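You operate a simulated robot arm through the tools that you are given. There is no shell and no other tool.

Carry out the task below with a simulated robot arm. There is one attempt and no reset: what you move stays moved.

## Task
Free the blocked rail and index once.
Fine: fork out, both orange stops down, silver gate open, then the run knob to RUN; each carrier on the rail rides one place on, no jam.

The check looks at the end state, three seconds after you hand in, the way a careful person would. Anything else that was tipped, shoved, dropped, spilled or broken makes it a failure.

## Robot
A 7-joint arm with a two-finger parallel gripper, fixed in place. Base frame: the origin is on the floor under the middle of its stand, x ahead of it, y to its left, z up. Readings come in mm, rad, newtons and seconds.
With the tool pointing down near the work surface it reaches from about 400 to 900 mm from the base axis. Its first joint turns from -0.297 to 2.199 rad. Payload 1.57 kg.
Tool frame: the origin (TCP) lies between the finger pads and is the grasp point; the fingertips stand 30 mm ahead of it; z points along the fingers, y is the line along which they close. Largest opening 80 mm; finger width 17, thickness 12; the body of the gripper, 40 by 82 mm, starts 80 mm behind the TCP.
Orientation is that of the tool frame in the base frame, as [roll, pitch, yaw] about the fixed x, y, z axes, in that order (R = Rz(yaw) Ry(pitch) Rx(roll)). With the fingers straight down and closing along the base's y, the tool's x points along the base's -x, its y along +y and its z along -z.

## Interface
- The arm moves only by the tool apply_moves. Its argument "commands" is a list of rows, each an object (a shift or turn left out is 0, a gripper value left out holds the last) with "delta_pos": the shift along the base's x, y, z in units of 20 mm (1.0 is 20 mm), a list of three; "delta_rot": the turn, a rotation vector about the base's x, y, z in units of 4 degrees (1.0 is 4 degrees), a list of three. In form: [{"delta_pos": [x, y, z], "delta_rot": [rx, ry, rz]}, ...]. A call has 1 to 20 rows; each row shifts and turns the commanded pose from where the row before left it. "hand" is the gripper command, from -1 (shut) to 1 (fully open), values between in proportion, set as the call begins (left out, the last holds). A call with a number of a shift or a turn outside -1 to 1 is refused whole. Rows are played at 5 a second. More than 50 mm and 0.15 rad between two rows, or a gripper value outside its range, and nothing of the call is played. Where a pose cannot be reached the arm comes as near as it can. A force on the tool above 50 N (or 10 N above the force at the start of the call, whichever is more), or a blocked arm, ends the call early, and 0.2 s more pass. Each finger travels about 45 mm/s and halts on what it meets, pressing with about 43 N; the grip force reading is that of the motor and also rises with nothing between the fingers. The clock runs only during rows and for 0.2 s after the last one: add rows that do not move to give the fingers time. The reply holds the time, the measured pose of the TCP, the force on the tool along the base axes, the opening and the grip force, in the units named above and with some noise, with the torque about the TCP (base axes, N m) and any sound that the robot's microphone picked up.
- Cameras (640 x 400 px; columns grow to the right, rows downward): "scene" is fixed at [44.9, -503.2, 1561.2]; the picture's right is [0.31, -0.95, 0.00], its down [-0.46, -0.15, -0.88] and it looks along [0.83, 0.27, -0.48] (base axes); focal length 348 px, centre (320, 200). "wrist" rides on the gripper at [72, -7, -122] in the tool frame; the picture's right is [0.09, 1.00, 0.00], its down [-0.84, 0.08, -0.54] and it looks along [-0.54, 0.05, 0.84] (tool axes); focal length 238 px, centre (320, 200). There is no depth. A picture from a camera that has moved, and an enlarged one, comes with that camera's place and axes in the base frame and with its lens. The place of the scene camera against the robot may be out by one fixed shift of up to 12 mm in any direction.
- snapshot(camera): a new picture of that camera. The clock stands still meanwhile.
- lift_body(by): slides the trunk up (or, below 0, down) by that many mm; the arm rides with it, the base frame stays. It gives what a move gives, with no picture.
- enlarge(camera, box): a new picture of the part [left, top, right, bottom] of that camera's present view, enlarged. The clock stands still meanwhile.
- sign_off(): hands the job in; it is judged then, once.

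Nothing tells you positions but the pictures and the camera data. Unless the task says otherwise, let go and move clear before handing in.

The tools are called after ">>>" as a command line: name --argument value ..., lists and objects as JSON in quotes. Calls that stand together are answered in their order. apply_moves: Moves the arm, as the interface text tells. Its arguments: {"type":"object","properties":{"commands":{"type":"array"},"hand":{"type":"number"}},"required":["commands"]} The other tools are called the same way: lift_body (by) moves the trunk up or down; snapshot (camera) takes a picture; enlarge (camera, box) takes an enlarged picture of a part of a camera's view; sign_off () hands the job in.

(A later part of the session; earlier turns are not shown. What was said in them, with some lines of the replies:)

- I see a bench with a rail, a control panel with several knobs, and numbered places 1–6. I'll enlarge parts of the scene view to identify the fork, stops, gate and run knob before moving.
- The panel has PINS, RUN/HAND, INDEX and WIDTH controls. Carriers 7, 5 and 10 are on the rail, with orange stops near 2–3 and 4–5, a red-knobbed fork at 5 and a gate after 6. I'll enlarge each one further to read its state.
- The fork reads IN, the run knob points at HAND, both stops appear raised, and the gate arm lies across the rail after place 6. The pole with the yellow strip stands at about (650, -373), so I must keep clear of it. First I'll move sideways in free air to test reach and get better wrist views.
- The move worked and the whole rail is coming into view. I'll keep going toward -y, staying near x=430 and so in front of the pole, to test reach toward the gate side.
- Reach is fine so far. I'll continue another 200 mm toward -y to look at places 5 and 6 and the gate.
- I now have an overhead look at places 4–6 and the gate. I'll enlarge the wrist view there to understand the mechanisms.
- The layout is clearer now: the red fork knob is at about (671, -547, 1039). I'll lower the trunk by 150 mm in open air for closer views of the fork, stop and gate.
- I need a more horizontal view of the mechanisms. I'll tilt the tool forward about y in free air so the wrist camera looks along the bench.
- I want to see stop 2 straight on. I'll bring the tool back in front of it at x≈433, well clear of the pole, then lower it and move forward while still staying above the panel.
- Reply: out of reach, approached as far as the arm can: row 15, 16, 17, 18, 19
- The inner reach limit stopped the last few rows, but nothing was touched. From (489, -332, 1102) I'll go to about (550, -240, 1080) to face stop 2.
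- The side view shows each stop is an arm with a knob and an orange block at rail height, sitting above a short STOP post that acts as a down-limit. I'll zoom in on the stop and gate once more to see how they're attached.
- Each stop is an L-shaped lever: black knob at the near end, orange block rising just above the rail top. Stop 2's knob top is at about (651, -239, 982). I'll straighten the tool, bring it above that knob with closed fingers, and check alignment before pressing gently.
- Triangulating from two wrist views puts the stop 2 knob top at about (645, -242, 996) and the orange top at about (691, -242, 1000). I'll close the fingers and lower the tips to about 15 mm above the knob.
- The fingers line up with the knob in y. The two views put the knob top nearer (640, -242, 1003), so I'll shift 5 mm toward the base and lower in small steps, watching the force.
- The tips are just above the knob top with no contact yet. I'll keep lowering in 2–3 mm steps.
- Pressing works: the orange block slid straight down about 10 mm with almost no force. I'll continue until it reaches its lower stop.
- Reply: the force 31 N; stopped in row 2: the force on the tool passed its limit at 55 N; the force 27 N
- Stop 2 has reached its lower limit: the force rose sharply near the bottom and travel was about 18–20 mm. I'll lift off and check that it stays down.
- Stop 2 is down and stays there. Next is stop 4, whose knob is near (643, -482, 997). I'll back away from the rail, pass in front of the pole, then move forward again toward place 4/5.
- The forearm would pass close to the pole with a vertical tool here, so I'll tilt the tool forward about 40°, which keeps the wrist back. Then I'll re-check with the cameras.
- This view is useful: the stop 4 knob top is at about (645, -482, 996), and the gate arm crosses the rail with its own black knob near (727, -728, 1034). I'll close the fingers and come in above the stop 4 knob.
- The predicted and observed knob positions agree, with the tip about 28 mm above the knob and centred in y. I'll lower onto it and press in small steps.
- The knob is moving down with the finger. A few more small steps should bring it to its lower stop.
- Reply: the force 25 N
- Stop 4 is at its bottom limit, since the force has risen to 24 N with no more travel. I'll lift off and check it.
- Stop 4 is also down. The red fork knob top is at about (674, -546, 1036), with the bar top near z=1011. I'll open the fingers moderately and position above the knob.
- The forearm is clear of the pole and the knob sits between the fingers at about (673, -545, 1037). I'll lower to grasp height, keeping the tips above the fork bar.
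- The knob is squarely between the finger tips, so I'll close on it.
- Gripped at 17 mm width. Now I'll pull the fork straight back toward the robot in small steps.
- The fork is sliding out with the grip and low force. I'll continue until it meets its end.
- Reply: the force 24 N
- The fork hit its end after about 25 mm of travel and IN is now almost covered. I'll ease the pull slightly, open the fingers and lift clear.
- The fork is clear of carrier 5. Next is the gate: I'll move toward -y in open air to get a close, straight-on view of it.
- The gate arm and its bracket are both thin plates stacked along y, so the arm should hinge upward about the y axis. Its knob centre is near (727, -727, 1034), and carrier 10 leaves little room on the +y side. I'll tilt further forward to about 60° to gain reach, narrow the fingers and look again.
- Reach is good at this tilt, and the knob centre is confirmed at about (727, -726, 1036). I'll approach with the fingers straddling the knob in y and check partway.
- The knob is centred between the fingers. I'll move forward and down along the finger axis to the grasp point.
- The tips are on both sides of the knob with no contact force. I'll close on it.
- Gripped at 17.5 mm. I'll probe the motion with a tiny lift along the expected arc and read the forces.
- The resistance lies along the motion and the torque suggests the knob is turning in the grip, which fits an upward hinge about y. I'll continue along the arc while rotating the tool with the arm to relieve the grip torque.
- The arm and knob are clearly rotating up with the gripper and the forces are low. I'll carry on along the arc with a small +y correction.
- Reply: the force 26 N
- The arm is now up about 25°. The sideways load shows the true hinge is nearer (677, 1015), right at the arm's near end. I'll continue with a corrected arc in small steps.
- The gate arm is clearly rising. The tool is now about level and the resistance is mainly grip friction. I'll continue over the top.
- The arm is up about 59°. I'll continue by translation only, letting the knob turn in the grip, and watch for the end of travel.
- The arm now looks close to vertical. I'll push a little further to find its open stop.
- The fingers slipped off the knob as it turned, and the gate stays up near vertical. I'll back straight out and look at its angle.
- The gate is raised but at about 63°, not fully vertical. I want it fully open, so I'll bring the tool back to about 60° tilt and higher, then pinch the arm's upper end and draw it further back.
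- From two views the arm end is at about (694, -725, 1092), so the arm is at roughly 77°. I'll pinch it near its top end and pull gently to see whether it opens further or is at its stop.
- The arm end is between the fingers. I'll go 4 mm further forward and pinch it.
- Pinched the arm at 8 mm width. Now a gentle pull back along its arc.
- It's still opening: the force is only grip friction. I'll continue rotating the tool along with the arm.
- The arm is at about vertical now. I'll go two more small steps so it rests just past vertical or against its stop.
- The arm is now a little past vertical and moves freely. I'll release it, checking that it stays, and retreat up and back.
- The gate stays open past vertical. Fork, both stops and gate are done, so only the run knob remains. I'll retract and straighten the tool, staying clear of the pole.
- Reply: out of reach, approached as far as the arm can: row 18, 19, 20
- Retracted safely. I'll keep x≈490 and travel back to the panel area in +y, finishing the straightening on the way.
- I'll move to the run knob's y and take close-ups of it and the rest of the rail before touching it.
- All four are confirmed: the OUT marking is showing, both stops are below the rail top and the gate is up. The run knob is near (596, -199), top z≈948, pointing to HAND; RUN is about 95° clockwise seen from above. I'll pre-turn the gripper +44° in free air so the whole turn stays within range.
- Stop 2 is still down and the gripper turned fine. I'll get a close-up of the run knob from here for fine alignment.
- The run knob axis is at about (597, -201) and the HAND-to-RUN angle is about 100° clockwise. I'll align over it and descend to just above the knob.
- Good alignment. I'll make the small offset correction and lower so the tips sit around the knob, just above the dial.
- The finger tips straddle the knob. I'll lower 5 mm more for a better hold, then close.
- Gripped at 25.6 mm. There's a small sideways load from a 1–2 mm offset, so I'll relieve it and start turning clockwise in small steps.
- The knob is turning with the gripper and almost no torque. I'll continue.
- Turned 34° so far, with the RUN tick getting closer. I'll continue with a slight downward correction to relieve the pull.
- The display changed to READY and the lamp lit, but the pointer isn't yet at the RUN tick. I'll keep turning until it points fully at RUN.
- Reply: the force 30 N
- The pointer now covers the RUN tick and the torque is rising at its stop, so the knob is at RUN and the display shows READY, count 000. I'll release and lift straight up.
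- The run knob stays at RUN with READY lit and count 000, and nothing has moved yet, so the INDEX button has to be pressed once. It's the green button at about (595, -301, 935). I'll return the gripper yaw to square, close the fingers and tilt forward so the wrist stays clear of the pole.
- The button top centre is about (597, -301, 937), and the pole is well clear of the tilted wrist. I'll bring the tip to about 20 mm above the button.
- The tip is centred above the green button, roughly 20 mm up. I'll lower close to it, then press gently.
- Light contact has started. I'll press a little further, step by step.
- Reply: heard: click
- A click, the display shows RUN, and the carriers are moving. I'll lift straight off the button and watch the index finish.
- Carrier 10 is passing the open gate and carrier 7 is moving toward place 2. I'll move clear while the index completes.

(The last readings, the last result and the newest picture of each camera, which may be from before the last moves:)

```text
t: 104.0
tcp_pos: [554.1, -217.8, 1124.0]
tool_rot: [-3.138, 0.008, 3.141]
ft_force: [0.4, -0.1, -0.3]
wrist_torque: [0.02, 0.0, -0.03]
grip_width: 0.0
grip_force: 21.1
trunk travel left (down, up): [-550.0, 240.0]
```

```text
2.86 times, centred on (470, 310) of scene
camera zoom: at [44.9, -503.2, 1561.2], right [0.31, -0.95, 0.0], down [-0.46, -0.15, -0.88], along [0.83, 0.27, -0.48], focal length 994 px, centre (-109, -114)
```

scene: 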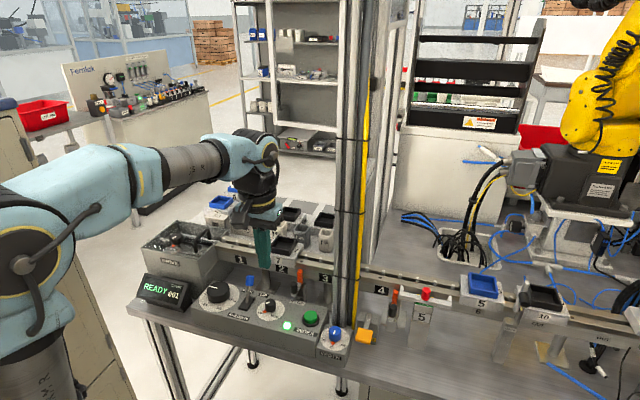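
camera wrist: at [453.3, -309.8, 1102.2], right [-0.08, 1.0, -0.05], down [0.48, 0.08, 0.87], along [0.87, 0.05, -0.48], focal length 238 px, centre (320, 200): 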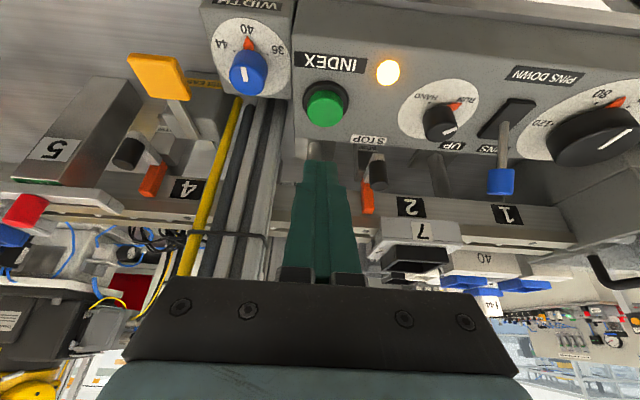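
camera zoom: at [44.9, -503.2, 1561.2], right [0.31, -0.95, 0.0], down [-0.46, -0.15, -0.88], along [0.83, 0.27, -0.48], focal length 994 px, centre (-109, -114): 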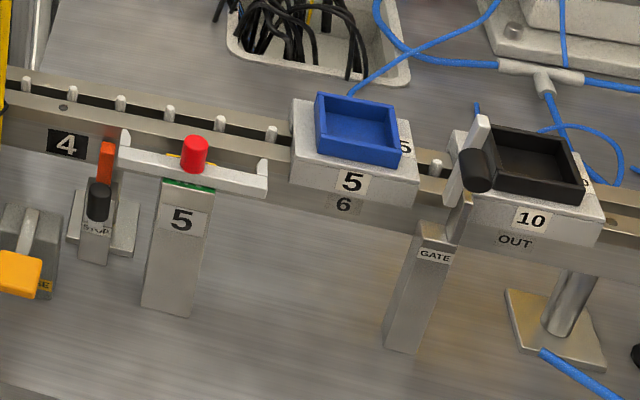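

The index completed: the display reads READY, count 001, with carrier 7 at place 2, 5 at place 6 and 10 at OUT. I'll move the arm fully clear and do one last check.

>>> apply_moves --commands '[{"delta_pos": [-0.4, 0.6, 0.8]}, {"delta_pos": [-0.4, 0.6, 0.8]}, {"delta_pos": [-0.4, 0.6, 0.8]}, {"delta_pos": [-0.4, 0.6, 0.8]}, {"delta_pos": [-0.4, 0.6, 0.8]}, {"delta_pos": [-0.4, 0.6, 0.8]}, {"delta_pos": [-0.4, 0.6, 0.8]}, {"delta_pos": [-0.4, 0.6, 0.8]}, {"delta_pos": [0, 0.5, 0.5]}, {"delta_pos": [0, 0.5, 0.5]}, {"delta_pos": [0, 0, 0]}, {"delta_pos": [0, 0, 0]}]' --hand 0.5

>>> snapshot --camera "scene"

>>> enlarge --camera "scene" --box '[120, 210, 360, 360]'

>>> enlarge --camera "scene" --box '[360, 240, 580, 380]'

```text
t: 106.6
tcp_pos: [490.4, -101.3, 1272.1]
tool_rot: [-3.139, 0.007, -3.141]
ft_force: [0.0, 0.3, -0.8]
wrist_torque: [-0.02, -0.03, -0.01]
grip_width: 60.1
grip_force: 0.2
trunk travel left (down, up): [-550.0, 240.0]
```

```text
taken
```

scene: 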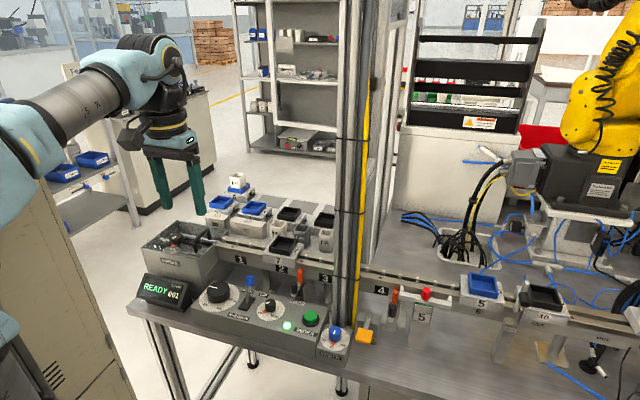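

```text
2.67 times, centred on (240, 285) of scene
camera zoom: at [44.9, -503.2, 1561.2], right [0.31, -0.95, 0.0], down [-0.46, -0.15, -0.88], along [0.83, 0.27, -0.48], focal length 928 px, centre (533, -27)
```

zoom: 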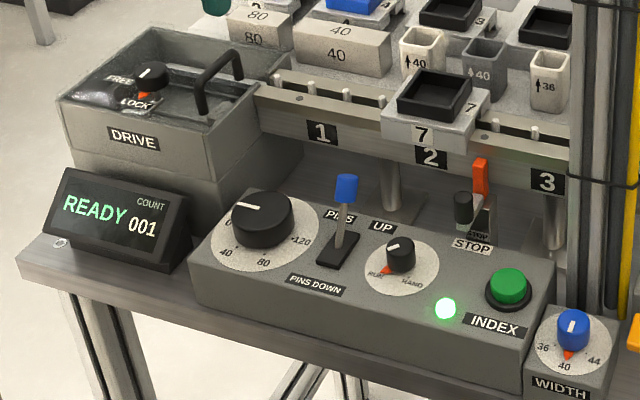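

```text
2.86 times, centred on (470, 310) of scene
camera zoom: at [44.9, -503.2, 1561.2], right [0.31, -0.95, 0.0], down [-0.46, -0.15, -0.88], along [0.83, 0.27, -0.48], focal length 994 px, centre (-109, -114)
```

zoom: 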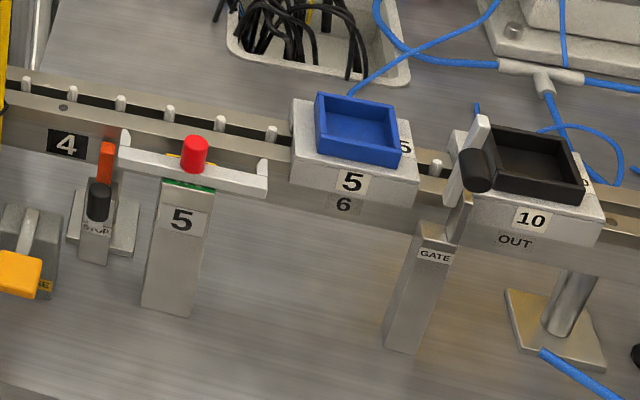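

Everything is in its final state:
- **Controls:** the fork is out, both orange stops are down, the gate is open and the run knob is at RUN.
- **Index:** the count is 001 with no jam. Carrier 7 is at place 2, carrier 5 at place 6 and carrier 10 at OUT.
- **Arm:** it is clear of the rail and the panel.

I'm handing in.

>>> sign_off

```text
The job is handed in.
```

The rail is free and has indexed once. The panel reads READY with a count of 001, and there was no jam.

- **Fork:** pulled out to its end stop, clear of carrier 5.
- **Orange stops:** both pressed down to their lower limits, and they stayed down.
- **Silver gate:** swung up to just past vertical, where it stays on its own.
- **Run knob:** turned from HAND to RUN, which only brought up READY. I then pressed the green INDEX button once to make the rail move.
- **Carriers:** 7 moved from place 1 to 2, 5 from place 5 to 6, and 10 from place 6 to OUT.

My grip slipped off the gate knob once partway up. I took hold of the arm itself to finish, and nothing else was disturbed. In the last pictures, taken before I handed in, the arm was clear of the rail and panel and nothing else looked out of place.
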